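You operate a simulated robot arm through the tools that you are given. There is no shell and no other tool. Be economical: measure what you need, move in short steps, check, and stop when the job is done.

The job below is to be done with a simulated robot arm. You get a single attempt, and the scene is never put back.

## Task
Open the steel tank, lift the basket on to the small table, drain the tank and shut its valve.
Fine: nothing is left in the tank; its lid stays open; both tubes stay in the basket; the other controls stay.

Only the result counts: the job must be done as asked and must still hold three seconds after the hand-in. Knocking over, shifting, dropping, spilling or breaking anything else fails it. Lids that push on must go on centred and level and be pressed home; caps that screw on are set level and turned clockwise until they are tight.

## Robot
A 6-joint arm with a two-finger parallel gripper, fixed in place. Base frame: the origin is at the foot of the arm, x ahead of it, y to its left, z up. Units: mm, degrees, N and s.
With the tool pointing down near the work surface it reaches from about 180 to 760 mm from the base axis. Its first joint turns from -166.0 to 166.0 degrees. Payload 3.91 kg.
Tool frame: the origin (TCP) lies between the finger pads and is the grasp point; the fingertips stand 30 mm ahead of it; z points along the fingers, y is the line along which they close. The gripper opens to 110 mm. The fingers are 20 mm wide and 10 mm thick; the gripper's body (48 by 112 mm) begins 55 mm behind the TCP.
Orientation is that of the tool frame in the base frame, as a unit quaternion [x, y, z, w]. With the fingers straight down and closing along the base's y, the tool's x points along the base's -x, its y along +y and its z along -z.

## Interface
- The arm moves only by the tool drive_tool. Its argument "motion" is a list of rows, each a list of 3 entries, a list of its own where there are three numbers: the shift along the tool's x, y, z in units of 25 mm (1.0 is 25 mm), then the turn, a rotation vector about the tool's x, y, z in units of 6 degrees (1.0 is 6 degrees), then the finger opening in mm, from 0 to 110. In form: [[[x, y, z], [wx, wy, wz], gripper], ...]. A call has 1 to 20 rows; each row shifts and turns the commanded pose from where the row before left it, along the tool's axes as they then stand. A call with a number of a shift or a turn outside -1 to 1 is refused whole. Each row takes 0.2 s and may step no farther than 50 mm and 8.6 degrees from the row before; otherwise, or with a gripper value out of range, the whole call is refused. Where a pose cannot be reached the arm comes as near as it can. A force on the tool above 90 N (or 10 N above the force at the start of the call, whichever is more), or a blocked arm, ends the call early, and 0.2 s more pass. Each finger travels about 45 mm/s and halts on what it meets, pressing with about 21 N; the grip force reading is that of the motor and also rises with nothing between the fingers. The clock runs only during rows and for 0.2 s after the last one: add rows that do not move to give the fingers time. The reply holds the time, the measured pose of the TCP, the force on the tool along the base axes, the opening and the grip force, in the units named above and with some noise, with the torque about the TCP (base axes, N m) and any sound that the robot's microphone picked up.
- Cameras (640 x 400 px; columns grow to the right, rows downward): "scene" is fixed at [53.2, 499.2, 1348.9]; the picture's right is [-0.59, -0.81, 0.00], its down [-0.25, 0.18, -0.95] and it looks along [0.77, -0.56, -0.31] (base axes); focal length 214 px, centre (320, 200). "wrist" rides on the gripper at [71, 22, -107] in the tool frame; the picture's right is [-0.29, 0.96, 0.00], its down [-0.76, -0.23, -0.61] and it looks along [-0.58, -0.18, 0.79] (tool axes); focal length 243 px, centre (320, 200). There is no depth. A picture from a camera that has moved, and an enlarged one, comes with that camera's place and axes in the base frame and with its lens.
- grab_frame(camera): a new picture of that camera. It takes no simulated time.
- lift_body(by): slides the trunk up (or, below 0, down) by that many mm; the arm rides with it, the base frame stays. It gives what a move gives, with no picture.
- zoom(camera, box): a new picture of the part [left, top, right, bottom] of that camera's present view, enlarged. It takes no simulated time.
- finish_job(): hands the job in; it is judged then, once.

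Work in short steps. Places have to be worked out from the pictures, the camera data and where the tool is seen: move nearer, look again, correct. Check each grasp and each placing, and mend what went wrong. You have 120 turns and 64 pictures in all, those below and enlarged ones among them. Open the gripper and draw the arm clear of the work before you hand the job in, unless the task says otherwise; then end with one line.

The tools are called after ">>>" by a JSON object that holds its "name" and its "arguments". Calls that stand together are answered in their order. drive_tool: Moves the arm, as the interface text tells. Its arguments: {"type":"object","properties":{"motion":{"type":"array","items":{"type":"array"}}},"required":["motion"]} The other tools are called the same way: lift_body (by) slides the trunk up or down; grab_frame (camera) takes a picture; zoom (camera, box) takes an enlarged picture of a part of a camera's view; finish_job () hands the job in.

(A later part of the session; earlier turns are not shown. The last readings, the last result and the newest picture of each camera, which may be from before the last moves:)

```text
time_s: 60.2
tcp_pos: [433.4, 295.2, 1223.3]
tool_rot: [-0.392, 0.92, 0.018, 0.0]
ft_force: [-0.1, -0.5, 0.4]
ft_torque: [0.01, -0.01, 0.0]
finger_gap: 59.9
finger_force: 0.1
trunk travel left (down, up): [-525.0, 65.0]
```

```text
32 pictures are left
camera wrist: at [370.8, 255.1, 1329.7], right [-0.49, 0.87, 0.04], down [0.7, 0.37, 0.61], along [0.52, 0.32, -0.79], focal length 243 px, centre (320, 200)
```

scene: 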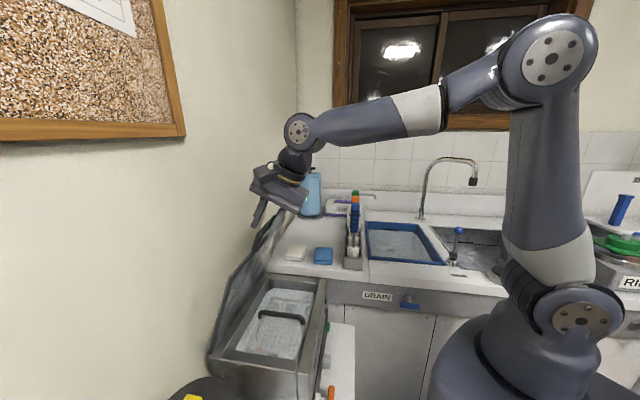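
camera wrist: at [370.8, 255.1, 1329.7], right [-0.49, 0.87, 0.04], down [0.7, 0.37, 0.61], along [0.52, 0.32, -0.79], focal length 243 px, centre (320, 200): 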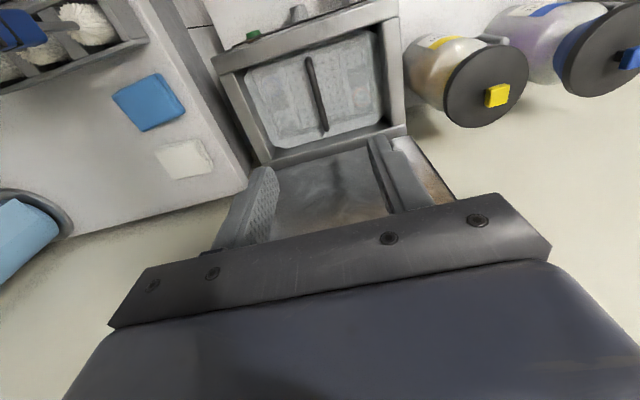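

I'll enlarge both views of the basket bail to fix its height and check the tubes.

>>> {"name": "zoom", "arguments": {"camera": "wrist", "box": [200, 0, 420, 170]}}

>>> {"name": "zoom", "arguments": {"camera": "scene", "box": [190, 260, 350, 400]}}

```text
2.35 times, centred on (310, 85) of wrist
camera zoom: at [370.8, 255.1, 1329.7], right [-0.49, 0.87, 0.04], down [0.7, 0.37, 0.61], along [0.52, 0.32, -0.79], focal length 571 px, centre (344, 471)
```

zoom: 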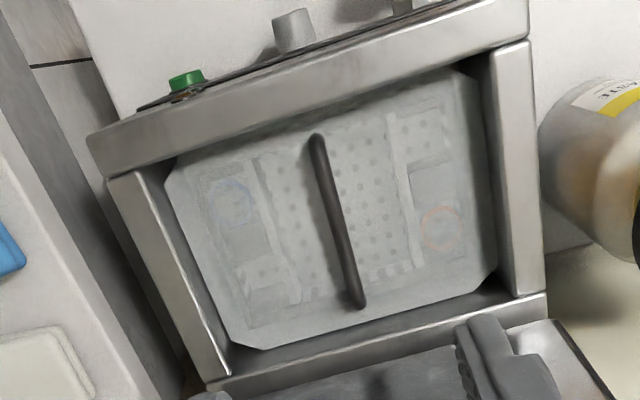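

```text
2.86 times, centred on (270, 330) of scene
camera zoom: at [53.2, 499.2, 1348.9], right [-0.59, -0.81, 0.0], down [-0.25, 0.18, -0.95], along [0.77, -0.56, -0.31], focal length 613 px, centre (463, -171)
```

zoom: 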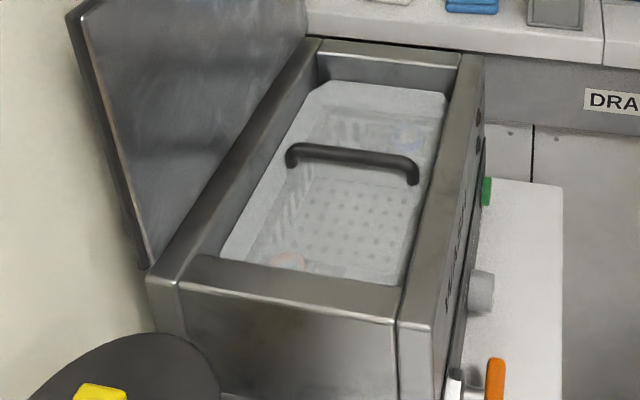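

The tank is full of liquid with the basket immersed. Two tubes (blue and orange rings) are inside it, and the bail bar runs along d≈498–608 at s≈100, z≈895. I'll level the tool and go to a hover just above the rim at the bail centre.

>>> {"name": "drive_tool", "arguments": {"motion": [[[0, 0, 0], [0.32, 0.13, 0], 45], [[-0.137, -0.013, 0.957], [0, 0, 0], 45], [[-0.137, -0.013, 0.957], [0, 0, 0], 45], [[-0.137, -0.013, 0.957], [0, 0, 0], 45], [[-0.137, -0.013, 0.957], [0, 0, 0], 45], [[-0.137, -0.013, 0.957], [0, 0, 0], 45], [[-0.137, -0.013, 0.957], [0, 0, 0], 45], [[-0.137, -0.013, 0.957], [0, 0, 0], 45], [[-0.137, -0.013, 0.957], [0, 0, 0], 45], [[-0.137, -0.013, 0.957], [0, 0, 0], 45], [[-0.137, -0.013, 0.957], [0, 0, 0], 45], [[-0.137, -0.013, 0.957], [0, 0, 0], 45]]}}

>>> {"name": "grab_frame", "arguments": {"camera": "wrist"}}

>>> {"name": "zoom", "arguments": {"camera": "scene", "box": [190, 240, 350, 380]}}

```text
time_s: 62.8
tcp_pos: [462.4, 318.4, 959.5]
tool_rot: [-0.392, 0.92, -0.001, 0.001]
ft_force: [-0.2, 0.0, -0.8]
ft_torque: [0.0, 0.01, 0.03]
finger_gap: 44.8
finger_force: 0.1
trunk travel left (down, up): [-525.0, 65.0]
```

```text
29 pictures are left
camera wrist: at [399.0, 281.9, 1067.2], right [-0.49, 0.87, 0.0], down [0.69, 0.39, 0.61], along [0.53, 0.3, -0.79], focal length 243 px, centre (320, 200)
```

wrist: 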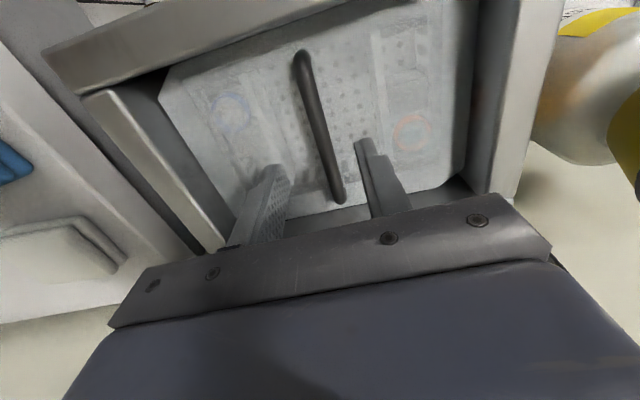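

```text
2.86 times, centred on (270, 310) of scene
camera zoom: at [53.2, 499.2, 1348.9], right [-0.59, -0.81, 0.0], down [-0.25, 0.18, -0.95], along [0.77, -0.56, -0.31], focal length 613 px, centre (463, -114)
```

zoom: 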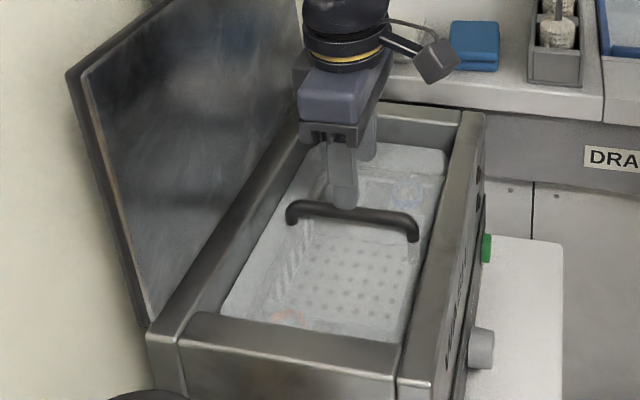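

The bail is centred between the fingers (s within 1–2 mm). I'll descend 60 mm and close on it.

>>> {"name": "drive_tool", "arguments": {"motion": [[[0, 0.0, 0.8], [0, 0, 0], 45], [[-0.05, 0.0, 0.8], [0, 0, 0], 45], [[-0.05, 0.0, 0.8], [0, 0, 0], 45], [[0, 0, 0], [0, 0, 0], 0], [[0, 0, 0], [0, 0, 0], 0], [[0, 0, 0], [0, 0, 0], 0], [[0, 0, 0], [0, 0, 0], 0]]}}

>>> {"name": "zoom", "arguments": {"camera": "scene", "box": [190, 240, 350, 380]}}

```text
time_s: 64.4
tcp_pos: [464.1, 323.8, 901.2]
tool_rot: [-0.392, 0.92, -0.001, 0.001]
ft_force: [0.3, 0.0, 0.1]
ft_torque: [0.02, 0.02, -0.05]
finger_gap: 11.6
finger_force: 20.9
trunk travel left (down, up): [-525.0, 65.0]
```

```text
2.86 times, centred on (270, 310) of scene
camera zoom: at [53.2, 499.2, 1348.9], right [-0.59, -0.81, 0.0], down [-0.25, 0.18, -0.95], along [0.77, -0.56, -0.31], focal length 613 px, centre (463, -114)
```

zoom: 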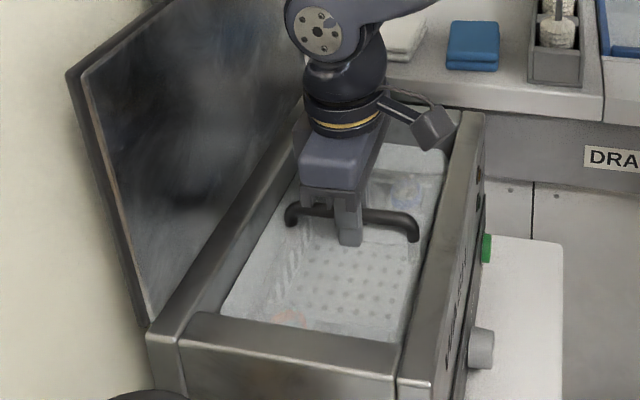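

Grip holds (11.6 mm gap, 21 N). I'll lift slowly straight up.

>>> {"name": "drive_tool", "arguments": {"motion": [[[0, 0, -0.3], [0, 0, 0], 0], [[0, 0, -0.4], [0, 0, 0], 0], [[0, 0, -0.5], [0, 0, 0], 0], [[0, 0, -0.5], [0, 0, 0], 0], [[0, 0, -0.5], [0, 0, 0], 0], [[0, 0, -0.5], [0, 0, 0], 0], [[0, 0, -0.5], [0, 0, 0], 0], [[0, 0, -0.5], [0, 0, 0], 0], [[0, 0, -0.5], [0, 0, 0], 0], [[0, 0, -0.3], [0, 0, 0], 0]]}}

>>> {"name": "zoom", "arguments": {"camera": "scene", "box": [190, 200, 350, 340]}}

```text
time_s: 66.6
tcp_pos: [463.4, 322.9, 1013.2]
tool_rot: [-0.391, 0.92, 0.0, 0.0]
ft_force: [0.2, 0.6, -2.3]
ft_torque: [-0.02, -0.03, -0.01]
finger_gap: 11.6
finger_force: 20.7
trunk travel left (down, up): [-525.0, 65.0]
```

```text
2.86 times, centred on (270, 270) of scene
camera zoom: at [53.2, 499.2, 1348.9], right [-0.59, -0.81, 0.0], down [-0.25, 0.18, -0.95], along [0.77, -0.56, -0.31], focal length 613 px, centre (463, 0)
```

zoom: 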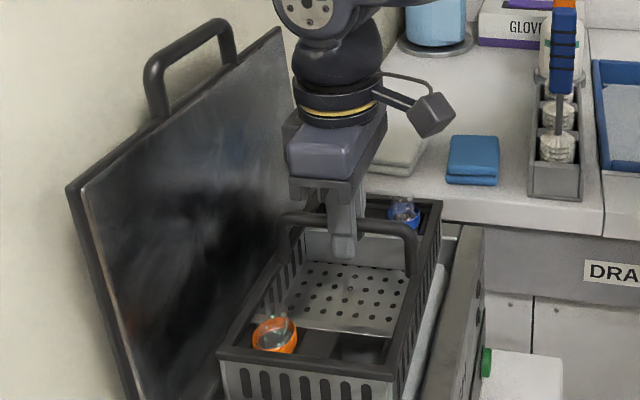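

The basket is rising level with both tubes (orange and blue) in it. I'll lift on until it clears the rim.

>>> {"name": "drive_tool", "arguments": {"motion": [[[0, 0, -0.4], [0, 0, 0], 0], [[0, 0, -0.5], [0, 0, 0], 0], [[0, 0, -0.5], [0, 0, 0], 0], [[0, 0, -0.5], [0, 0, 0], 0], [[0, 0, -0.5], [0, 0, 0], 0], [[0, 0, -0.5], [0, 0, 0], 0], [[0, 0, -0.4], [0, 0, 0], 0]]}}

>>> {"name": "zoom", "arguments": {"camera": "scene", "box": [160, 160, 400, 400]}}

>>> {"name": "grab_frame", "arguments": {"camera": "wrist"}}

```text
time_s: 68.2
tcp_pos: [463.2, 321.9, 1095.2]
tool_rot: [-0.392, 0.92, 0.0, 0.001]
ft_force: [0.1, 0.4, -2.7]
ft_torque: [0.01, 0.0, 0.02]
finger_gap: 11.5
finger_force: 21.0
trunk travel left (down, up): [-525.0, 65.0]
```

```text
1.67 times, centred on (280, 280) of scene
camera zoom: at [53.2, 499.2, 1348.9], right [-0.59, -0.81, 0.0], down [-0.25, 0.18, -0.95], along [0.77, -0.56, -0.31], focal length 358 px, centre (387, 67)
```

zoom: 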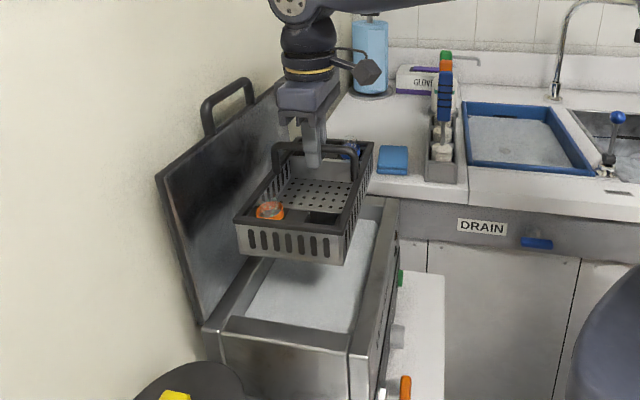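

```text
24 pictures are left
camera wrist: at [399.3, 286.3, 1201.8], right [-0.49, 0.87, 0.0], down [0.69, 0.39, 0.61], along [0.53, 0.3, -0.79], focal length 243 px, centre (320, 200)
```

wrist: 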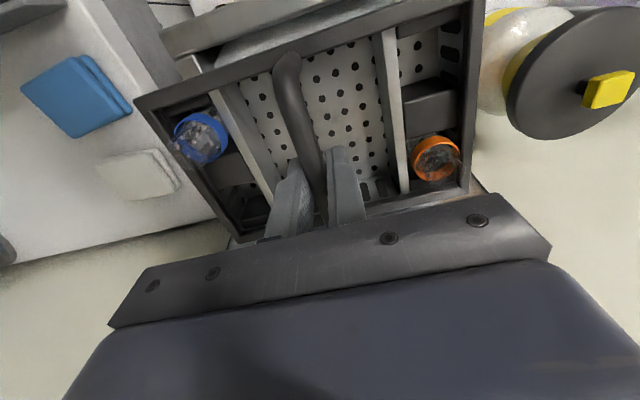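

The basket (about 195×120 mm, ~2.7 N) is clear of the rim. I'll let it drip for a moment, then draw it back towards me (d≈445) so it passes in front of the jars.

>>> {"name": "drive_tool", "arguments": {"motion": [[[0, 0, 0], [0, 0, 0], 0], [[0, 0, 0], [0, 0, 0], 0], [[0, 0, 0], [0, 0, 0], 0], [[0, 0, 0], [0, 0, 0], 0], [[0, 0, 0], [0, 0, 0], 0], [[0, 0, 0], [0, 0, 0], 0], [[0, 0, 0], [0, 0, 0], 0], [[0, 0, 0], [0, 0, 0], 0], [[0.3, 0, 0], [0, 0, 0], 0], [[0.6, 0, 0], [0, 0, 0], 0], [[0.7, 0, 0], [0, 0, 0], 0], [[0.7, 0, 0], [0, 0, 0], 0], [[0.7, 0, 0], [0, 0, 0], 0], [[0.7, 0, 0], [0, 0, 0], 0], [[0.5, 0, 0], [0, 0, 0], 0], [[0.2, 0, 0], [0, 0, 0], 0]]}}

>>> {"name": "drive_tool", "arguments": {"motion": [[[0, 0.3, 0], [0, 0, 0], 0], [[0, 0.6, 0], [0, 0, 0], 0], [[0, 0.8, 0], [0, 0, 0], 0], [[0, 0.8, 0], [0, 0, 0], 0], [[0, 0.8, 0], [0, 0, 0], 0], [[0, 0.8, 0], [0, 0, 0], 0], [[0, 0.8, 0], [0, 0, 0], 0], [[0, 0.8, 0], [0, 0, 0], 0], [[0, 0.8, 0], [0, 0, 0], 0], [[0, 0.8, 0], [0, 0, 0], 0], [[0, 0.8, 0], [0, 0, 0], 0], [[0, 0.8, 0], [0, 0, 0], 0], [[0, 0.8, 0], [0, 0, 0], 0], [[0, 0.8, 0], [0, 0, 0], 0], [[0, 0.8, 0], [0, 0, 0], 0], [[0, 0.8, 0], [0, 0, 0], 0], [[0, 0.6, 0], [0, 0, 0], 0], [[0, 0.4, 0], [0, 0, 0], 0]]}}

>>> {"name": "grab_frame", "arguments": {"camera": "wrist"}}

```text
time_s: 71.6
tcp_pos: [386.9, 244.1, 1097.1]
tool_rot: [-0.392, 0.92, 0.0, 0.002]
ft_force: [-0.1, 0.3, -2.8]
ft_torque: [-0.01, 0.02, 0.04]
finger_gap: 11.5
finger_force: 20.7
trunk travel left (down, up): [-525.0, 65.0]
```

```text
time_s: 75.4
tcp_pos: [151.7, 470.5, 1094.7]
tool_rot: [-0.391, 0.92, 0.0, 0.001]
ft_force: [-0.5, 0.4, -3.0]
ft_torque: [-0.04, 0.01, -0.01]
finger_gap: 11.5
finger_force: 21.0
trunk travel left (down, up): [-525.0, 65.0]
```

```text
23 pictures are left
camera wrist: at [87.0, 433.6, 1201.4], right [-0.49, 0.87, 0.0], down [0.69, 0.39, 0.61], along [0.53, 0.3, -0.79], focal length 243 px, centre (320, 200)
```

wrist: 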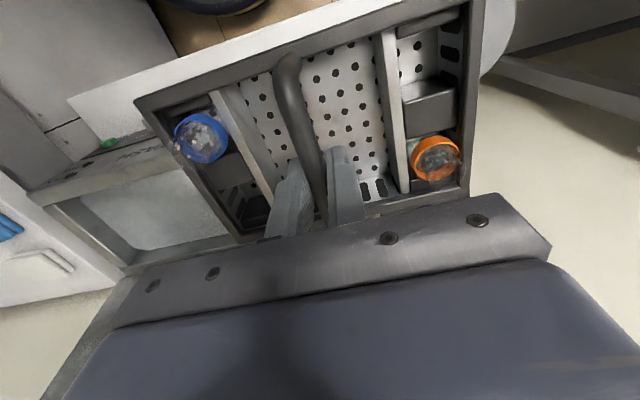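

The basket is over the free part of the table in front of the jars, but its near edge would be only about 10 mm from the table edge. I'll shift it 12 mm outward and lower most of the way.

>>> {"name": "drive_tool", "arguments": {"motion": [[[-0.24, 0, 0.3], [0, 0, 0], 0], [[-0.24, 0, 0.6], [0, 0, 0], 0], [[0, 0, 0.8], [0, 0, 0], 0], [[0, 0, 0.8], [0, 0, 0], 0], [[0, 0, 0.8], [0, 0, 0], 0], [[0, 0, 0.8], [0, 0, 0], 0], [[0, 0, 0.8], [0, 0, 0], 0], [[0, 0, 0.8], [0, 0, 0], 0], [[0, 0, 0.8], [0, 0, 0], 0], [[0, 0, 0.8], [0, 0, 0], 0], [[0, 0, 0.6], [0, 0, 0], 0], [[0, 0, 0.3], [0, 0, 0], 0]]}}

>>> {"name": "grab_frame", "arguments": {"camera": "wrist"}}

>>> {"name": "grab_frame", "arguments": {"camera": "scene"}}

```text
time_s: 78.0
tcp_pos: [161.2, 478.8, 889.8]
tool_rot: [-0.391, 0.92, 0.0, 0.001]
ft_force: [-0.6, -0.6, -2.7]
ft_torque: [0.0, -0.01, 0.04]
finger_gap: 11.3
finger_force: 21.1
trunk travel left (down, up): [-525.0, 65.0]
```

```text
22 pictures are left
camera wrist: at [97.0, 441.4, 996.4], right [-0.49, 0.87, 0.0], down [0.69, 0.39, 0.61], along [0.53, 0.3, -0.79], focal length 243 px, centre (320, 200)
```

wrist: 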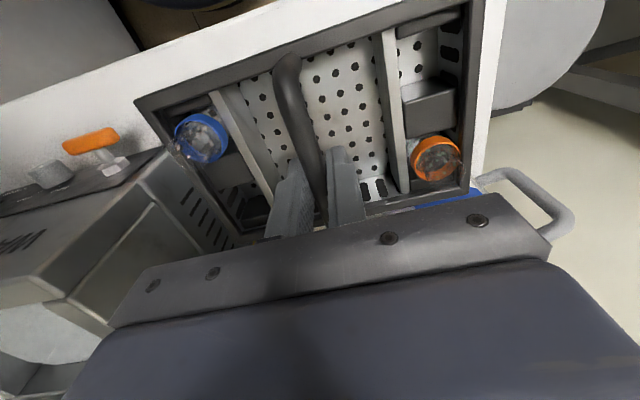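

```text
21 pictures are left
```

scene: 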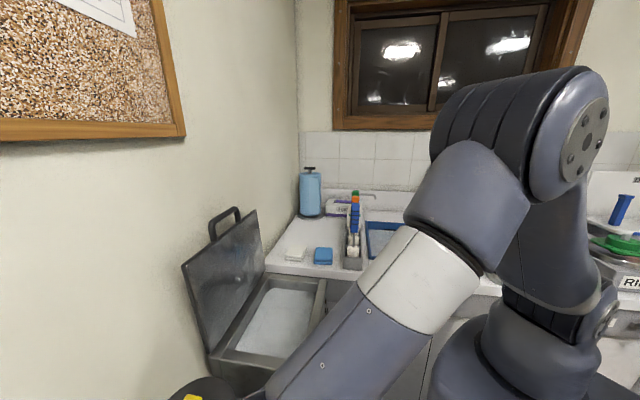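

Table edge, jars and basket all have clearance (≥25 mm). I'll lower to about 830 and then feel for the table in small steps.

>>> {"name": "drive_tool", "arguments": {"motion": [[[0, 0, 0.6], [0, 0, 0], 0], [[0, 0, 0.6], [0, 0, 0], 0], [[0, 0, 0.6], [0, 0, 0], 0], [[0, 0, 0.4], [0, 0, 0], 0], [[0, 0, 0], [0, 0, 0], 0]]}}

>>> {"name": "drive_tool", "arguments": {"motion": [[[0, 0, 0.2], [0, 0, 0], 0], [[0, 0, 0.2], [0, 0, 0], 0], [[0, 0, 0], [0, 0, 0], 0]]}}

>>> {"name": "zoom", "arguments": {"camera": "wrist", "box": [100, 0, 520, 240]}}

```text
time_s: 79.2
tcp_pos: [161.5, 478.6, 833.6]
tool_rot: [-0.392, 0.92, 0.0, 0.001]
ft_force: [-0.5, -0.3, -3.1]
ft_torque: [-0.03, -0.01, -0.02]
finger_gap: 11.6
finger_force: 21.1
trunk travel left (down, up): [-525.0, 65.0]
```

```text
time_s: 80.0
tcp_pos: [161.3, 479.7, 825.9]
tool_rot: [-0.392, 0.92, 0.0, 0.001]
ft_force: [0.4, 0.4, -3.2]
ft_torque: [0.01, 0.02, 0.0]
finger_gap: 11.5
finger_force: 20.7
trunk travel left (down, up): [-525.0, 65.0]
```

```text
1.52 times, centred on (310, 120) of wrist
camera zoom: at [96.8, 442.3, 932.1], right [-0.49, 0.87, 0.0], down [0.69, 0.39, 0.61], along [0.53, 0.3, -0.79], focal length 370 px, centre (335, 322)
```

zoom: 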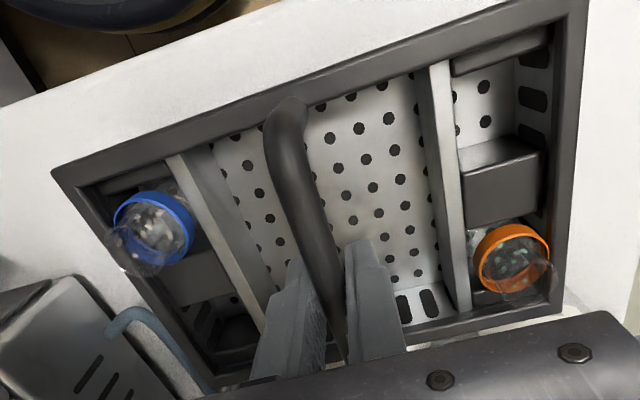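

No contact yet at 826. The hose runs near the basket's left rear corner, so I'll shift 15 mm away from it and keep lowering in small steps.

>>> {"name": "drive_tool", "arguments": {"motion": [[[0, 0.3, 0], [0, 0, 0], 0], [[0, 0.3, 0], [0, 0, 0], 0], [[0, 0, 0.2], [0, 0, 0], 0], [[0, 0, 0.16], [0, 0, 0], 0], [[0, 0, 0], [0, 0, 0], 0]]}}

>>> {"name": "drive_tool", "arguments": {"motion": [[[0, 0, 0.16], [0, 0, 0], 0], [[0, 0, 0], [0, 0, 0], 0]]}}

>>> {"name": "drive_tool", "arguments": {"motion": [[[0, 0, 0.16], [0, 0, 0], 0], [[0, 0, 0], [0, 0, 0], 0]]}}

>>> {"name": "drive_tool", "arguments": {"motion": [[[0, 0, 0.16], [0, 0, 0], 0], [[0, 0, 0], [0, 0, 0], 0]]}}

```text
time_s: 81.2
tcp_pos: [149.6, 490.5, 816.4]
tool_rot: [-0.392, 0.92, -0.001, 0.002]
ft_force: [0.2, -0.2, -2.0]
ft_torque: [0.02, 0.02, -0.01]
finger_gap: 11.3
finger_force: 21.0
trunk travel left (down, up): [-525.0, 65.0]
```

```text
time_s: 81.8
tcp_pos: [150.1, 488.8, 812.4]
tool_rot: [-0.393, 0.92, -0.001, 0.001]
ft_force: [-0.5, 0.2, -2.0]
ft_torque: [0.01, 0.0, 0.0]
finger_gap: 11.6
finger_force: 21.1
trunk travel left (down, up): [-525.0, 65.0]
```

```text
time_s: 82.4
tcp_pos: [150.5, 490.3, 808.6]
tool_rot: [-0.391, 0.92, 0.0, 0.001]
ft_force: [0.5, -0.2, -1.9]
ft_torque: [0.03, 0.01, -0.01]
finger_gap: 11.6
finger_force: 21.1
trunk travel left (down, up): [-525.0, 65.0]
```

```text
time_s: 83.0
tcp_pos: [151.3, 490.2, 803.8]
tool_rot: [-0.392, 0.92, 0.0, 0.001]
ft_force: [-0.8, 0.5, -1.8]
ft_torque: [-0.02, -0.01, -0.01]
finger_gap: 11.5
finger_force: 21.5
trunk travel left (down, up): [-525.0, 65.0]
```

Still descending without clear contact. I'll continue in small steps.

>>> {"name": "drive_tool", "arguments": {"motion": [[[0, 0, 0.16], [0, 0, 0], 0], [[0, 0, 0], [0, 0, 0], 0]]}}

>>> {"name": "drive_tool", "arguments": {"motion": [[[0, 0, 0.14], [0, 0, 0], 0], [[0, 0, 0], [0, 0, 0], 0]]}}

>>> {"name": "drive_tool", "arguments": {"motion": [[[0, 0, 0.14], [0, 0, 0], 0], [[0, 0, 0], [0, 0, 0], 0]]}}

>>> {"name": "zoom", "arguments": {"camera": "wrist", "box": [100, 0, 520, 240]}}

```text
time_s: 83.6
tcp_pos: [150.6, 489.2, 802.0]
tool_rot: [-0.392, 0.92, 0.001, 0.001]
ft_force: [0.2, -0.9, 6.6]
ft_torque: [-0.44, 0.44, -0.03]
finger_gap: 11.6
finger_force: 20.6
trunk travel left (down, up): [-525.0, 65.0]
```

```text
time_s: 84.2
tcp_pos: [149.8, 490.6, 797.4]
tool_rot: [-0.391, 0.921, 0.002, 0.002]
ft_force: [1.5, 1.5, 17.8]
ft_torque: [0.01, 0.0, 0.02]
finger_gap: 11.5
finger_force: 21.4
trunk travel left (down, up): [-525.0, 65.0]
```

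```text
time_s: 84.8
tcp_pos: [149.7, 489.8, 795.1]
tool_rot: [-0.391, 0.92, 0.0, 0.002]
ft_force: [-0.4, 2.4, 18.5]
ft_torque: [-0.02, 0.02, 0.0]
finger_gap: 11.3
finger_force: 21.0
trunk travel left (down, up): [-525.0, 65.0]
```

```text
1.52 times, centred on (310, 120) of wrist
camera zoom: at [85.6, 452.3, 900.3], right [-0.49, 0.87, 0.0], down [0.69, 0.39, 0.61], along [0.53, 0.3, -0.79], focal length 370 px, centre (335, 322)
```

zoom: 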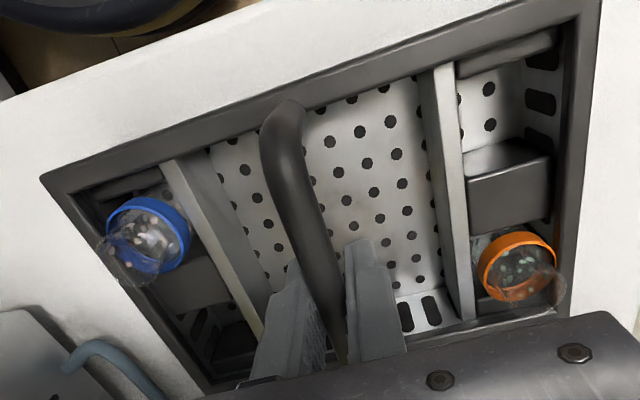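

The basket has landed (18 N, torque settled to zero, so it sits level). I'll open the fingers modestly and withdraw straight up.

>>> {"name": "drive_tool", "arguments": {"motion": [[[0, 0, 0], [0, 0, 0], 35], [[0, 0, 0], [0, 0, 0], 35], [[0, 0, 0], [0, 0, 0], 35], [[0, 0, -0.4], [0, 0, 0], 35], [[0, 0, -0.8], [0, 0, 0], 35], [[0, 0, -1], [0, 0, 0], 35], [[0, 0, -1], [0, 0, 0], 35], [[0, 0, -1], [0, 0, 0], 35], [[0, 0, -1], [0, 0, 0], 35], [[0, 0, -1], [0, 0, 0], 35], [[0, 0, -1], [0, 0, 0], 35], [[0, 0, -1], [0, 0, 0], 35]]}}

>>> {"name": "grab_frame", "arguments": {"camera": "wrist"}}

```text
time_s: 87.4
tcp_pos: [150.1, 489.4, 998.8]
tool_rot: [-0.391, 0.92, -0.001, 0.001]
ft_force: [-0.5, -0.1, -0.6]
ft_torque: [-0.04, -0.03, -0.03]
finger_gap: 34.9
finger_force: 0.0
trunk travel left (down, up): [-525.0, 65.0]
```

```text
18 pictures are left
camera wrist: at [85.6, 452.5, 1104.7], right [-0.49, 0.87, 0.0], down [0.69, 0.39, 0.61], along [0.53, 0.3, -0.79], focal length 243 px, centre (320, 200)
```

wrist: 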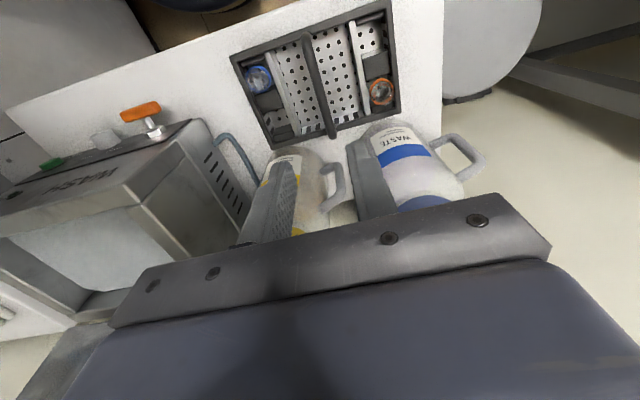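

The basket stands flat and fully on the table with both tubes in it. Next is the orange T-handle, now horizontal at about s≈4, d≈417, z≈771. I'll move in front of it, close the fingers and tilt the tool forward about 25° to look closely.

>>> {"name": "drive_tool", "arguments": {"motion": [[[0.38, -0.95, 0], [0, 0, 0], 0], [[0.38, -0.95, 0], [0, 0, 0], 0], [[0.38, -0.95, 0], [0, 0, 0], 0], [[0.38, -0.95, 0], [0, 0, 0], 0], [[0.38, -0.95, 0], [0, 0, 0], 0], [[0.38, -0.95, 0], [0, 0, 0], 0], [[0.38, -0.95, 0], [0, 0, 0], 0], [[0.38, -0.95, 0], [0, 0, 0], 0], [[0.38, -0.95, 0], [0, 0, 0], 0], [[0.38, -0.95, 0], [0, 0, 0], 0], [[0, 0, 0], [0, -1, 0], 0], [[0, 0, 0], [0, -1, 0], 0], [[0, 0, 0], [0, -1, 0], 0], [[0, 0, 0], [0, -1, 0], 0]]}}

>>> {"name": "grab_frame", "arguments": {"camera": "wrist"}}

```text
time_s: 90.4
tcp_pos: [254.7, 255.8, 998.7]
tool_rot: [-0.383, 0.9, 0.081, 0.193]
ft_force: [0.3, -0.2, 0.0]
ft_torque: [0.0, 0.01, 0.01]
finger_gap: 0.0
finger_force: 20.8
trunk travel left (down, up): [-525.0, 65.0]
```

```text
17 pictures are left
camera wrist: at [164.7, 191.5, 1066.2], right [-0.51, 0.85, 0.12], down [0.47, 0.16, 0.87], along [0.72, 0.49, -0.49], focal length 243 px, centre (320, 200)
```

wrist: 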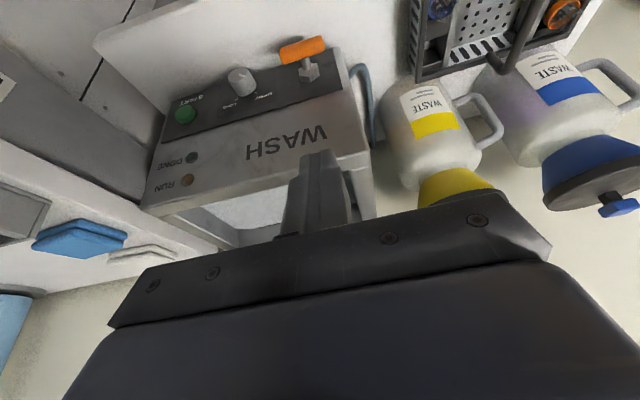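

>>> {"name": "zoom", "arguments": {"camera": "wrist", "box": [220, 20, 360, 110]}}

```text
4.44 times, centred on (290, 65) of wrist
camera zoom: at [164.7, 191.5, 1066.2], right [-0.51, 0.85, 0.12], down [0.47, 0.16, 0.87], along [0.72, 0.49, -0.49], focal length 1078 px, centre (453, 800)
```

zoom: 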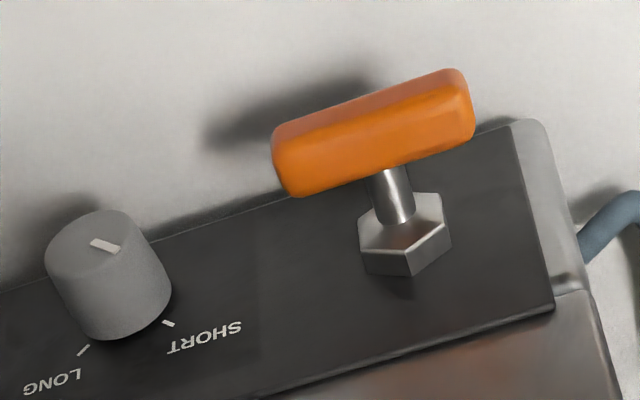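

The T-handle's stem is at s≈8.5, with the bar spanning about -18 to 35. I'll bring the closed fingertips to just above its jar-side end, ready to push that end down (counter-clockwise seen from the front).

>>> {"name": "drive_tool", "arguments": {"motion": [[[0.16, 0.056, 0.869], [0, 0, 0], 0], [[0.16, 0.056, 0.869], [0, 0, 0], 0], [[0.16, 0.056, 0.869], [0, 0, 0], 0], [[0.16, 0.056, 0.869], [0, 0, 0], 0], [[0.16, 0.056, 0.869], [0, 0, 0], 0], [[0.16, 0.056, 0.869], [0, 0, 0], 0], [[0.16, 0.056, 0.869], [0, 0, 0], 0], [[0.16, 0.056, 0.869], [0, 0, 0], 0]]}}

>>> {"name": "grab_frame", "arguments": {"camera": "wrist"}}

>>> {"name": "zoom", "arguments": {"camera": "scene", "box": [240, 300, 400, 400]}}

```text
time_s: 92.2
tcp_pos: [274.7, 286.2, 853.0]
tool_rot: [-0.383, 0.9, 0.082, 0.192]
ft_force: [0.2, -1.1, -0.3]
ft_torque: [0.01, 0.02, -0.01]
finger_gap: 0.0
finger_force: 20.8
out of reach, approached as far as the arm can: row 4, 5, 6
trunk travel left (down, up): [-525.0, 65.0]
```

```text
15 pictures are left
camera wrist: at [184.2, 221.8, 920.1], right [-0.51, 0.85, 0.12], down [0.47, 0.16, 0.87], along [0.72, 0.49, -0.49], focal length 243 px, centre (320, 200)
```

wrist: 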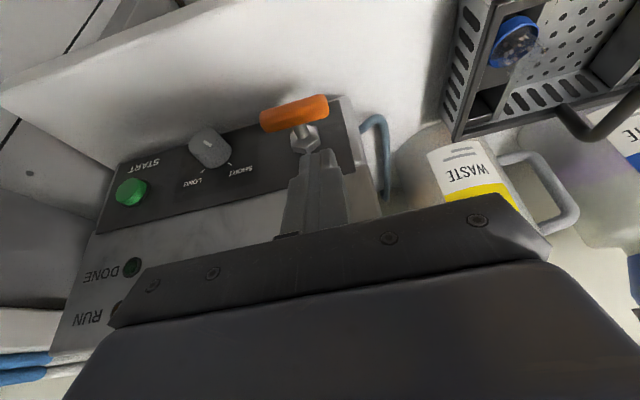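

```text
4.00 times, centred on (320, 350) of scene
camera zoom: at [53.2, 499.2, 1348.9], right [-0.59, -0.81, 0.0], down [-0.25, 0.18, -0.95], along [0.77, -0.56, -0.31], focal length 858 px, centre (320, -400)
```

zoom: 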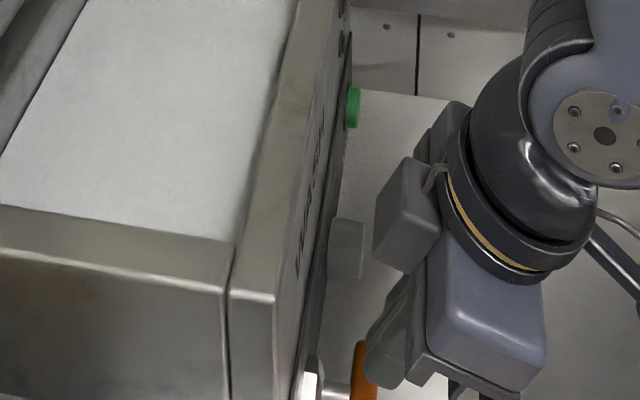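

The reach warning suggests the shoulder is too high for this low pose. I'll raise the hand 200 mm and lower the trunk by the same amount, so the arm has a better posture.

>>> {"name": "drive_tool", "arguments": {"motion": [[[-0.41, 0, -0.913], [0, 0, 0], 0], [[-0.41, 0, -0.913], [0, 0, 0], 0], [[-0.41, 0, -0.913], [0, 0, 0], 0], [[-0.41, 0, -0.913], [0, 0, 0], 0], [[-0.41, 0, -0.913], [0, 0, 0], 0], [[-0.41, 0, -0.913], [0, 0, 0], 0], [[-0.41, 0, -0.913], [0, 0, 0], 0], [[-0.41, 0, -0.913], [0, 0, 0], 0]]}}

>>> {"name": "lift_body", "arguments": {"by": -200}}

```text
time_s: 94.0
tcp_pos: [279.4, 285.6, 1026.3]
tool_rot: [-0.383, 0.9, 0.081, 0.192]
ft_force: [0.3, -0.1, -0.7]
ft_torque: [0.0, 0.01, 0.01]
finger_gap: 0.0
finger_force: 21.5
out of reach, approached as far as the arm can: row 2, 3, 4
trunk travel left (down, up): [-525.0, 65.0]
```

```text
time_s: 96.2
tcp_pos: [277.9, 285.5, 825.2]
tool_rot: [-0.384, 0.9, 0.082, 0.192]
ft_force: [0.7, 0.3, 0.3]
ft_torque: [0.02, 0.0, 0.0]
finger_gap: 0.0
finger_force: 21.4
trunk travel left (down, up): [-325.0, 265.0]
```

Now the tip is about 20 mm above the bar's end. I'll fine-adjust sideways and push down in small steps, reading the force.

>>> {"name": "drive_tool", "arguments": {"motion": [[[-0.16, 0.26, 0.07], [0, 0, 0], 0], [[0.16, 0, 0.365], [0, 0, 0], 0], [[0.12, 0, 0.27], [0, 0, 0], 0]]}}

>>> {"name": "drive_tool", "arguments": {"motion": [[[0.12, 0, 0.27], [0, 0, 0], 0], [[0, 0, 0], [0, 0, 0], 0]]}}

>>> {"name": "grab_frame", "arguments": {"camera": "wrist"}}

```text
time_s: 97.0
tcp_pos: [278.0, 294.6, 806.6]
tool_rot: [-0.382, 0.9, 0.081, 0.193]
ft_force: [0.3, -0.6, 0.4]
ft_torque: [0.0, -0.01, 0.01]
finger_gap: 0.0
finger_force: 21.1
trunk travel left (down, up): [-325.0, 265.0]
```

```text
time_s: 97.5
tcp_pos: [276.7, 294.4, 799.8]
tool_rot: [-0.383, 0.9, 0.081, 0.194]
ft_force: [-11.0, 6.9, 8.1]
ft_torque: [0.17, 0.3, 0.05]
finger_gap: 0.0
finger_force: 21.4
trunk travel left (down, up): [-325.0, 265.0]
```

```text
13 pictures are left
camera wrist: at [186.7, 230.1, 868.1], right [-0.51, 0.85, 0.12], down [0.47, 0.16, 0.87], along [0.72, 0.5, -0.49], focal length 243 px, centre (320, 200)
```

wrist: 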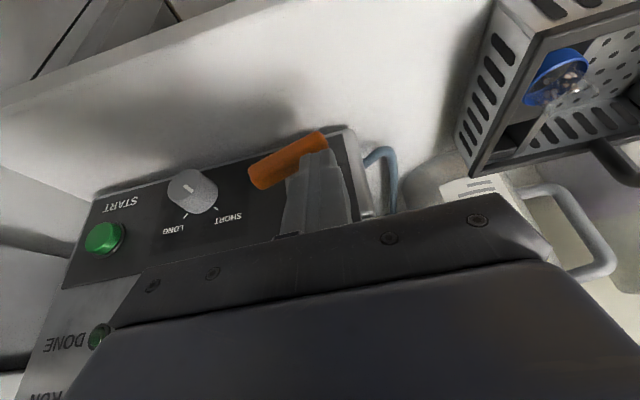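

The bar is turning, with its jar-side end going down, at only about 15 N. I'll continue pushing down in steps.

>>> {"name": "drive_tool", "arguments": {"motion": [[[0.12, 0, 0.27], [0, 0, 0], 0], [[0, 0, 0], [0, 0, 0], 0]]}}

>>> {"name": "drive_tool", "arguments": {"motion": [[[0.12, 0, 0.27], [0, 0, 0], 0], [[0, 0, 0], [0, 0, 0], 0]]}}

>>> {"name": "drive_tool", "arguments": {"motion": [[[0.12, 0, 0.27], [0, 0, 0], 0], [[0, 0, 0], [0, 0, 0], 0]]}}

>>> {"name": "grab_frame", "arguments": {"camera": "wrist"}}

```text
time_s: 98.2
tcp_pos: [277.5, 293.5, 791.0]
tool_rot: [-0.383, 0.9, 0.081, 0.191]
ft_force: [-8.5, 6.5, -4.5]
ft_torque: [0.2, 0.34, 0.05]
finger_gap: 0.0
finger_force: 21.2
trunk travel left (down, up): [-325.0, 265.0]
```

```text
time_s: 98.8
tcp_pos: [277.4, 293.6, 785.4]
tool_rot: [-0.382, 0.9, 0.081, 0.194]
ft_force: [-2.3, 3.7, 3.1]
ft_torque: [0.07, -0.01, 0.0]
finger_gap: 0.0
finger_force: 21.7
trunk travel left (down, up): [-325.0, 265.0]
```

```text
time_s: 99.3
tcp_pos: [276.8, 295.5, 776.7]
tool_rot: [-0.382, 0.9, 0.081, 0.193]
ft_force: [-4.6, 4.6, 5.7]
ft_torque: [0.01, -0.08, 0.05]
finger_gap: 0.0
finger_force: 21.4
trunk travel left (down, up): [-325.0, 265.0]
```

```text
12 pictures are left
camera wrist: at [187.6, 230.4, 845.5], right [-0.51, 0.85, 0.12], down [0.47, 0.16, 0.87], along [0.72, 0.49, -0.49], focal length 243 px, centre (320, 200)
```

wrist: 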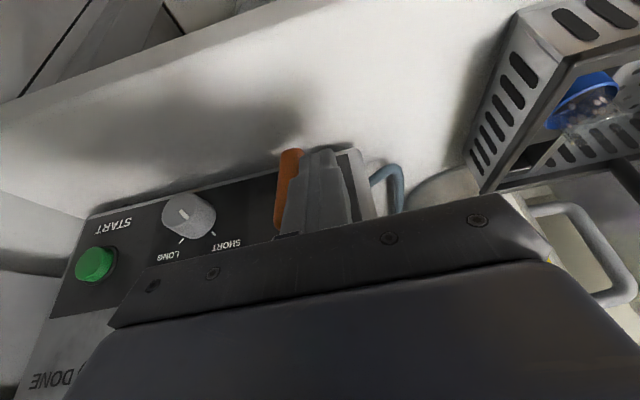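

The bar is now almost vertical. I'll press the flat finger side 4 mm towards the stem to bring it to a full quarter turn, and check the tank.

>>> {"name": "drive_tool", "arguments": {"motion": [[[0.08, 0, 0.18], [0, 0, 0], 0], [[0, -0.15, 0], [0, 0, 0], 0], [[0, 0, 0], [0, 0, 0], 0]]}}

>>> {"name": "drive_tool", "arguments": {"motion": [[[0, -0.12, 0], [0, 0, 0], 0], [[0, 0, 0], [0, 0, 0], 0], [[0, 0, 0], [0, 0, 0], 0]]}}

>>> {"name": "zoom", "arguments": {"camera": "scene", "box": [180, 220, 400, 400]}}

```text
time_s: 100.2
tcp_pos: [276.7, 294.5, 773.2]
tool_rot: [-0.385, 0.899, 0.082, 0.194]
ft_force: [-46.1, 41.2, 8.5]
ft_torque: [0.32, 0.28, 0.24]
finger_gap: 0.2
finger_force: 21.1
trunk travel left (down, up): [-325.0, 265.0]
```

```text
time_s: 100.8
tcp_pos: [276.2, 294.1, 773.8]
tool_rot: [-0.387, 0.897, 0.085, 0.195]
ft_force: [-55.4, 37.6, 1.3]
ft_torque: [0.32, 0.47, 0.2]
finger_gap: 0.0
finger_force: 21.4
trunk travel left (down, up): [-325.0, 265.0]
stopped in row 3: the force on the tool passed its limit (the readings are from after the stop); the commanded pose is now the measured one
```

```text
2.22 times, centred on (290, 310) of scene
camera zoom: at [53.2, 499.2, 1348.9], right [-0.59, -0.81, 0.0], down [-0.25, 0.18, -0.95], along [0.77, -0.56, -0.31], focal length 477 px, centre (387, -44)
```

zoom: 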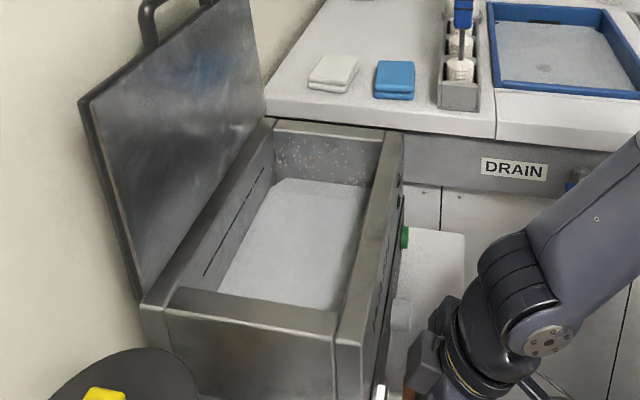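

It's against its stop, and the liquid level is visibly falling. I'll ease off and wait for it to drain.

>>> {"name": "drive_tool", "arguments": {"motion": [[[0, 0.5, 0], [0, 0, 0], 0], [[0, 0.4, 0], [0, 0, 0], 0], [[-0.41, 0, -0.913], [0, 0, 0], 0], [[-0.41, 0, -0.913], [0, 0, 0], 0], [[-0.41, 0, -0.913], [0, 0, 0], 0], [[-0.41, 0, -0.913], [0, 0, 0], 0], [[0, 0, 0], [0, 0, 0], 0], [[0, 0, 0], [0, 0, 0], 0], [[0, 0, 0], [0, 0, 0], 0], [[0, 0, 0], [0, 0, 0], 0], [[0, 0, 0], [0, 0, 0], 0], [[0, 0, 0], [0, 0, 0], 0], [[0, 0, 0], [0, 0, 0], 0], [[0, 0, 0], [0, 0, 0], 0], [[0, 0, 0], [0, 0, 0], 0], [[0, 0, 0], [0, 0, 0], 0], [[0, 0, 0], [0, 0, 0], 0], [[0, 0, 0], [0, 0, 0], 0], [[0, 0, 0], [0, 0, 0], 0], [[0, 0, 0], [0, 0, 0], 0]]}}

>>> {"name": "drive_tool", "arguments": {"motion": [[[0, 0, 0], [0, 0, 0], 0], [[0, 0, 0], [0, 0, 0], 0], [[0, 0, 0], [0, 0, 0], 0], [[0, 0, 0], [0, 0, 0], 0], [[0, 0, 0], [0, 0, 0], 0], [[0, 0, 0], [0, 0, 0], 0], [[0, 0, 0], [0, 0, 0], 0], [[0, 0, 0], [0, 0, 0], 0], [[0, 0, 0], [0, 0, 0], 0], [[0, 0, 0], [0, 0, 0], 0], [[0, 0, 0], [0, 0, 0], 0], [[0, 0, 0], [0, 0, 0], 0], [[0, 0, 0], [0, 0, 0], 0], [[0, 0, 0], [0, 0, 0], 0], [[0, 0, 0], [0, 0, 0], 0], [[0, 0, 0], [0, 0, 0], 0], [[0, 0, 0], [0, 0, 0], 0], [[0, 0, 0], [0, 0, 0], 0], [[0, 0, 0], [0, 0, 0], 0], [[0, 0, 0], [0, 0, 0], 0]]}}

>>> {"name": "zoom", "arguments": {"camera": "scene", "box": [180, 220, 400, 400]}}

>>> {"name": "grab_frame", "arguments": {"camera": "wrist"}}

```text
time_s: 105.0
tcp_pos: [265.3, 306.8, 874.0]
tool_rot: [-0.386, 0.898, 0.084, 0.193]
ft_force: [-0.5, -0.5, -1.1]
ft_torque: [-0.01, -0.02, -0.03]
finger_gap: 0.0
finger_force: 21.2
trunk travel left (down, up): [-325.0, 265.0]
```

```text
time_s: 109.2
tcp_pos: [265.7, 306.9, 874.2]
tool_rot: [-0.385, 0.898, 0.083, 0.194]
ft_force: [-0.5, 0.1, -0.1]
ft_torque: [0.0, 0.0, 0.03]
finger_gap: 0.1
finger_force: 21.0
trunk travel left (down, up): [-325.0, 265.0]
```

```text
2.22 times, centred on (290, 310) of scene
camera zoom: at [53.2, 499.2, 1348.9], right [-0.59, -0.81, 0.0], down [-0.25, 0.18, -0.95], along [0.77, -0.56, -0.31], focal length 477 px, centre (387, -44)
```

zoom: 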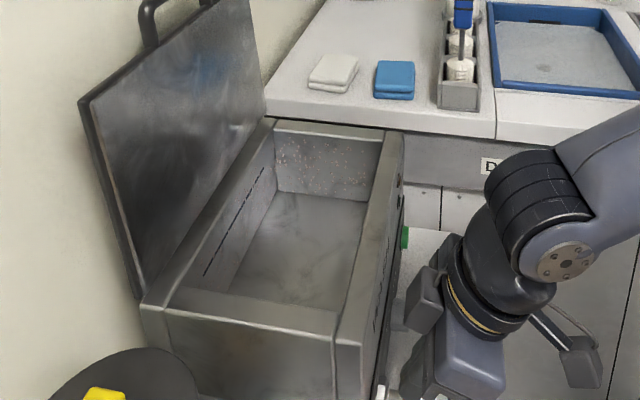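

```text
9 pictures are left
camera wrist: at [176.2, 241.5, 941.5], right [-0.51, 0.85, 0.12], down [0.47, 0.16, 0.87], along [0.72, 0.5, -0.48], focal length 243 px, centre (320, 200)
```

wrist: 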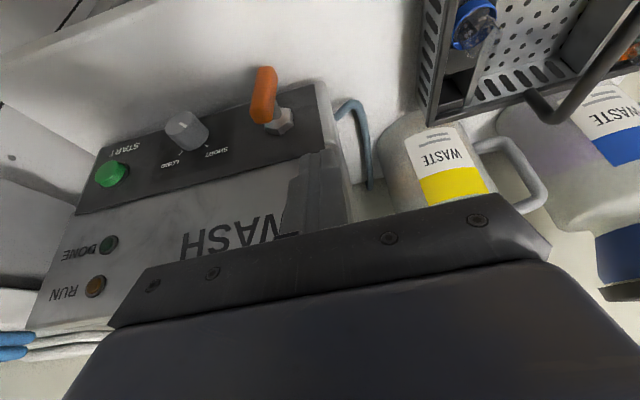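

The tank is empty and the T-handle stands vertical (open). I'll let it drain a few seconds more while positioning the tip beside the handle's upper end on the jar side.

>>> {"name": "drive_tool", "arguments": {"motion": [[[0.36, -0.13, 0.74], [0, 0, 0], 0], [[0.36, -0.13, 0.74], [0, 0, 0], 0], [[0.36, -0.13, 0.74], [0, 0, 0], 0], [[0, 0, 0], [0, 0, 0], 0], [[0, 0, 0], [0, 0, 0], 0], [[0, 0, 0], [0, 0, 0], 0], [[0, 0, 0], [0, 0, 0], 0], [[0, 0, 0], [0, 0, 0], 0], [[0, 0, 0], [0, 0, 0], 0], [[0, 0, 0], [0, 0, 0], 0], [[0, 0, 0], [0, 0, 0], 0], [[0, 0, 0], [0, 0, 0], 0], [[0, 0, 0], [0, 0, 0], 0], [[0, 0, 0], [0, 0, 0], 0], [[0, 0, 0], [0, 0, 0], 0], [[0, 0, 0], [0, 0, 0], 0], [[0, 0, 0], [0, 0, 0], 0], [[0, 0, 0], [0, 0, 0], 0], [[0, 0, 0], [0, 0, 0], 0], [[0, 0, 0], [0, 0, 0], 0]]}}

>>> {"name": "drive_tool", "arguments": {"motion": [[[0, 0, 0], [0, 0, 0], 0], [[0, 0, 0], [0, 0, 0], 0], [[0, 0, 0], [0, 0, 0], 0], [[0, 0, 0], [0, 0, 0], 0], [[0, 0, 0], [0, 0, 0], 0], [[0, 0, 0], [0, 0, 0], 0], [[0, 0, 0], [0, 0, 0], 0], [[0, 0, 0], [0, 0, 0], 0], [[0, 0, 0], [0, 0, 0], 0], [[0, 0, 0], [0, 0, 0], 0], [[0, 0, 0], [0, 0, 0], 0], [[0, 0, 0], [0, 0, 0], 0], [[0, 0, 0], [0, 0, 0], 0], [[0, 0, 0], [0, 0, 0], 0], [[0, 0, 0], [0, 0, 0], 0], [[0, 0, 0], [0, 0, 0], 0], [[0, 0, 0], [0, 0, 0], 0], [[0, 0, 0], [0, 0, 0], 0], [[0, 0, 0], [0, 0, 0], 0], [[0, 0, 0], [0, 0, 0], 0]]}}

>>> {"name": "grab_frame", "arguments": {"camera": "wrist"}}

```text
time_s: 113.4
tcp_pos: [271.1, 299.6, 811.8]
tool_rot: [-0.385, 0.898, 0.084, 0.194]
ft_force: [0.4, -0.2, 0.3]
ft_torque: [0.02, 0.0, 0.02]
finger_gap: 0.0
finger_force: 21.6
trunk travel left (down, up): [-325.0, 265.0]
```

```text
time_s: 117.6
tcp_pos: [271.8, 299.4, 813.2]
tool_rot: [-0.385, 0.899, 0.083, 0.193]
ft_force: [0.1, -0.8, 0.3]
ft_torque: [-0.05, -0.01, -0.02]
finger_gap: 0.1
finger_force: 20.8
trunk travel left (down, up): [-325.0, 265.0]
```

```text
8 pictures are left
camera wrist: at [181.1, 234.4, 879.9], right [-0.51, 0.85, 0.12], down [0.47, 0.16, 0.87], along [0.72, 0.5, -0.48], focal length 243 px, centre (320, 200)
```

wrist: 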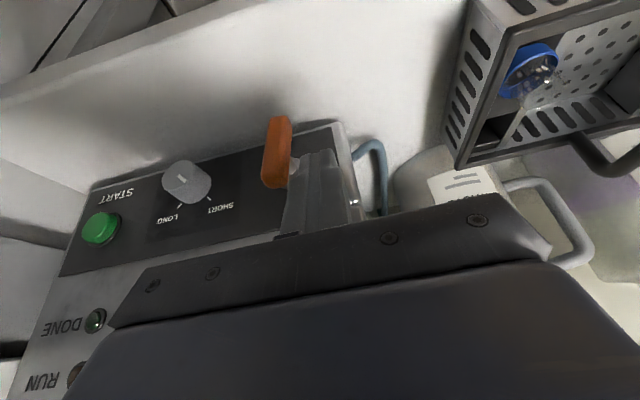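

The tip is beside the upper half of the handle. I'll push it towards the sink side in steps to turn the handle back.

>>> {"name": "drive_tool", "arguments": {"motion": [[[0, -0.25, 0], [0, 0, 0], 0], [[0, -0.25, 0], [0, 0, 0], 0], [[0, -0.25, 0], [0, 0, 0], 0], [[0, 0, 0], [0, 0, 0], 0]]}}

>>> {"name": "drive_tool", "arguments": {"motion": [[[0, -0.25, 0], [0, 0, 0], 0], [[0, -0.25, 0], [0, 0, 0], 0], [[0, 0, 0], [0, 0, 0], 0]]}}

>>> {"name": "grab_frame", "arguments": {"camera": "wrist"}}

```text
time_s: 118.6
tcp_pos: [285.9, 284.5, 811.6]
tool_rot: [-0.385, 0.898, 0.084, 0.194]
ft_force: [-0.8, -0.3, 3.2]
ft_torque: [0.01, -0.02, -0.02]
finger_gap: 0.0
finger_force: 20.9
trunk travel left (down, up): [-325.0, 265.0]
```

```text
time_s: 119.4
tcp_pos: [293.3, 277.2, 812.0]
tool_rot: [-0.385, 0.898, 0.084, 0.194]
ft_force: [-0.1, 0.5, 0.2]
ft_torque: [0.03, 0.02, -0.01]
finger_gap: 0.0
finger_force: 21.1
trunk travel left (down, up): [-325.0, 265.0]
```

```text
7 pictures are left
camera wrist: at [203.7, 212.0, 880.1], right [-0.51, 0.85, 0.12], down [0.47, 0.16, 0.87], along [0.72, 0.5, -0.48], focal length 243 px, centre (320, 200)
```

wrist: 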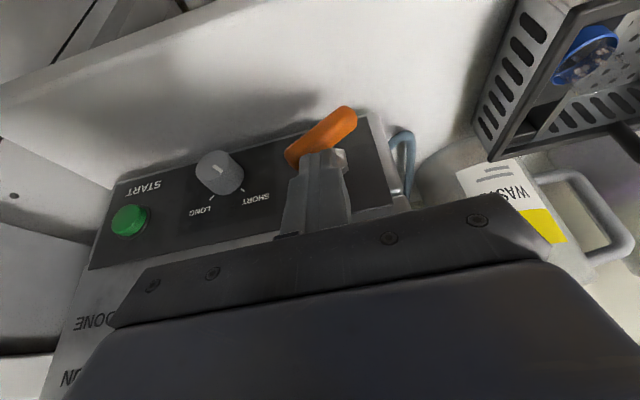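

The handle is about two thirds of the way back. I'll slide 14 mm further over its sink-side end and press down until it stops level.

>>> {"name": "drive_tool", "arguments": {"motion": [[[0, -0.28, 0], [0, 0, 0], 0], [[0, -0.28, 0], [0, 0, 0], 0], [[0.065, 0, 0.146], [0, 0, 0], 0], [[0, 0, 0], [0, 0, 0], 0]]}}

>>> {"name": "drive_tool", "arguments": {"motion": [[[0.05, 0, 0.11], [0, 0, 0], 0], [[0, 0, 0], [0, 0, 0], 0]]}}

>>> {"name": "drive_tool", "arguments": {"motion": [[[0.05, 0, 0.11], [0, 0, 0], 0], [[0, 0, 0], [0, 0, 0], 0]]}}

```text
time_s: 120.4
tcp_pos: [303.2, 266.5, 808.3]
tool_rot: [-0.386, 0.898, 0.084, 0.194]
ft_force: [-0.4, -0.1, 0.2]
ft_torque: [-0.01, 0.02, -0.01]
finger_gap: 0.2
finger_force: 20.9
trunk travel left (down, up): [-325.0, 265.0]
```

```text
time_s: 121.0
tcp_pos: [303.9, 267.4, 804.9]
tool_rot: [-0.385, 0.898, 0.084, 0.194]
ft_force: [-0.2, 0.1, 0.1]
ft_torque: [-0.01, -0.03, -0.02]
finger_gap: 0.3
finger_force: 20.4
trunk travel left (down, up): [-325.0, 265.0]
```

```text
time_s: 121.6
tcp_pos: [304.2, 266.6, 803.5]
tool_rot: [-0.385, 0.898, 0.084, 0.194]
ft_force: [-2.7, -5.6, 14.8]
ft_torque: [-0.14, 0.03, -0.21]
finger_gap: 0.0
finger_force: 20.9
trunk travel left (down, up): [-325.0, 265.0]
```

Contact at 15 N; I'll press slightly more to feel the hard stop.

>>> {"name": "drive_tool", "arguments": {"motion": [[[0.05, 0, 0.11], [0, 0, 0], 0], [[0, 0, 0], [0, 0, 0], 0]]}}

>>> {"name": "drive_tool", "arguments": {"motion": [[[0.05, 0, 0.11], [0, 0, 0], 0], [[0, 0, 0], [0, 0, 0], 0]]}}

```text
time_s: 122.2
tcp_pos: [303.0, 267.0, 803.3]
tool_rot: [-0.384, 0.898, 0.086, 0.198]
ft_force: [-6.8, -14.8, 59.0]
ft_torque: [-0.11, 0.15, -0.59]
finger_gap: 0.3
finger_force: 20.4
trunk travel left (down, up): [-325.0, 265.0]
```

```text
time_s: 122.7
tcp_pos: [302.4, 266.1, 802.3]
tool_rot: [-0.384, 0.897, 0.087, 0.201]
ft_force: [-23.7, -31.2, 58.5]
ft_torque: [-0.58, 0.58, -0.06]
finger_gap: 0.0
finger_force: 21.3
trunk travel left (down, up): [-325.0, 265.0]
stopped in row 2: the force on the tool passed its limit (the readings are from after the stop); the commanded pose is now the measured one
```

The handle is hard against its stop. I'll withdraw straight up and look.

>>> {"name": "drive_tool", "arguments": {"motion": [[[-0.2, 0, -0.45], [0, 0, 0], 0], [[-0.41, 0, -0.913], [0, 0, 0], 0], [[-0.41, 0, -0.913], [0, 0, 0], 0], [[-0.41, 0, -0.913], [0, 0, 0], 0], [[0, 0, -0.9], [0, 0, 0], 30], [[0, 0, -0.9], [0, 0, 0], 60]]}}

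>>> {"name": "grab_frame", "arguments": {"camera": "wrist"}}

>>> {"name": "zoom", "arguments": {"camera": "scene", "box": [180, 200, 400, 400]}}

```text
time_s: 124.0
tcp_pos: [291.5, 255.0, 929.9]
tool_rot: [-0.385, 0.897, 0.087, 0.199]
ft_force: [1.2, -0.2, -0.7]
ft_torque: [0.0, 0.02, 0.04]
finger_gap: 49.3
finger_force: 0.1
trunk travel left (down, up): [-325.0, 265.0]
```

```text
6 pictures are left
camera wrist: at [201.6, 188.5, 995.9], right [-0.51, 0.85, 0.13], down [0.47, 0.15, 0.87], along [0.72, 0.5, -0.47], focal length 243 px, centre (320, 200)
```

wrist: 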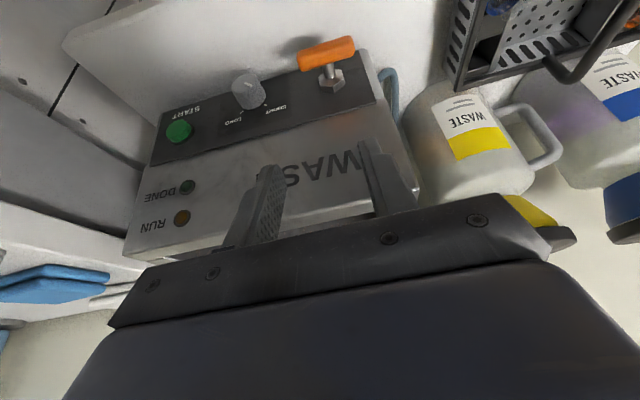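

```text
2.00 times, centred on (290, 300) of scene
camera zoom: at [53.2, 499.2, 1348.9], right [-0.59, -0.81, 0.0], down [-0.25, 0.18, -0.95], along [0.77, -0.56, -0.31], focal length 429 px, centre (380, 0)
```

zoom: 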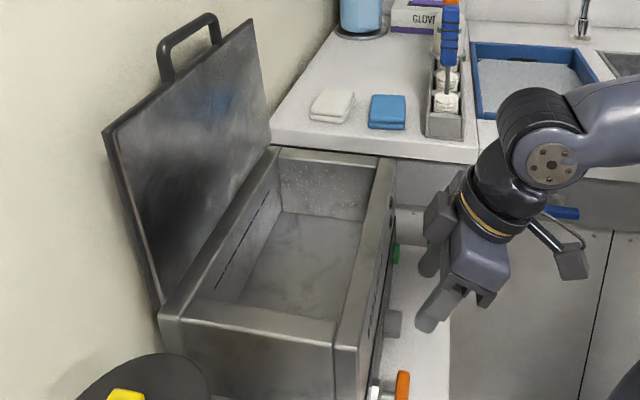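

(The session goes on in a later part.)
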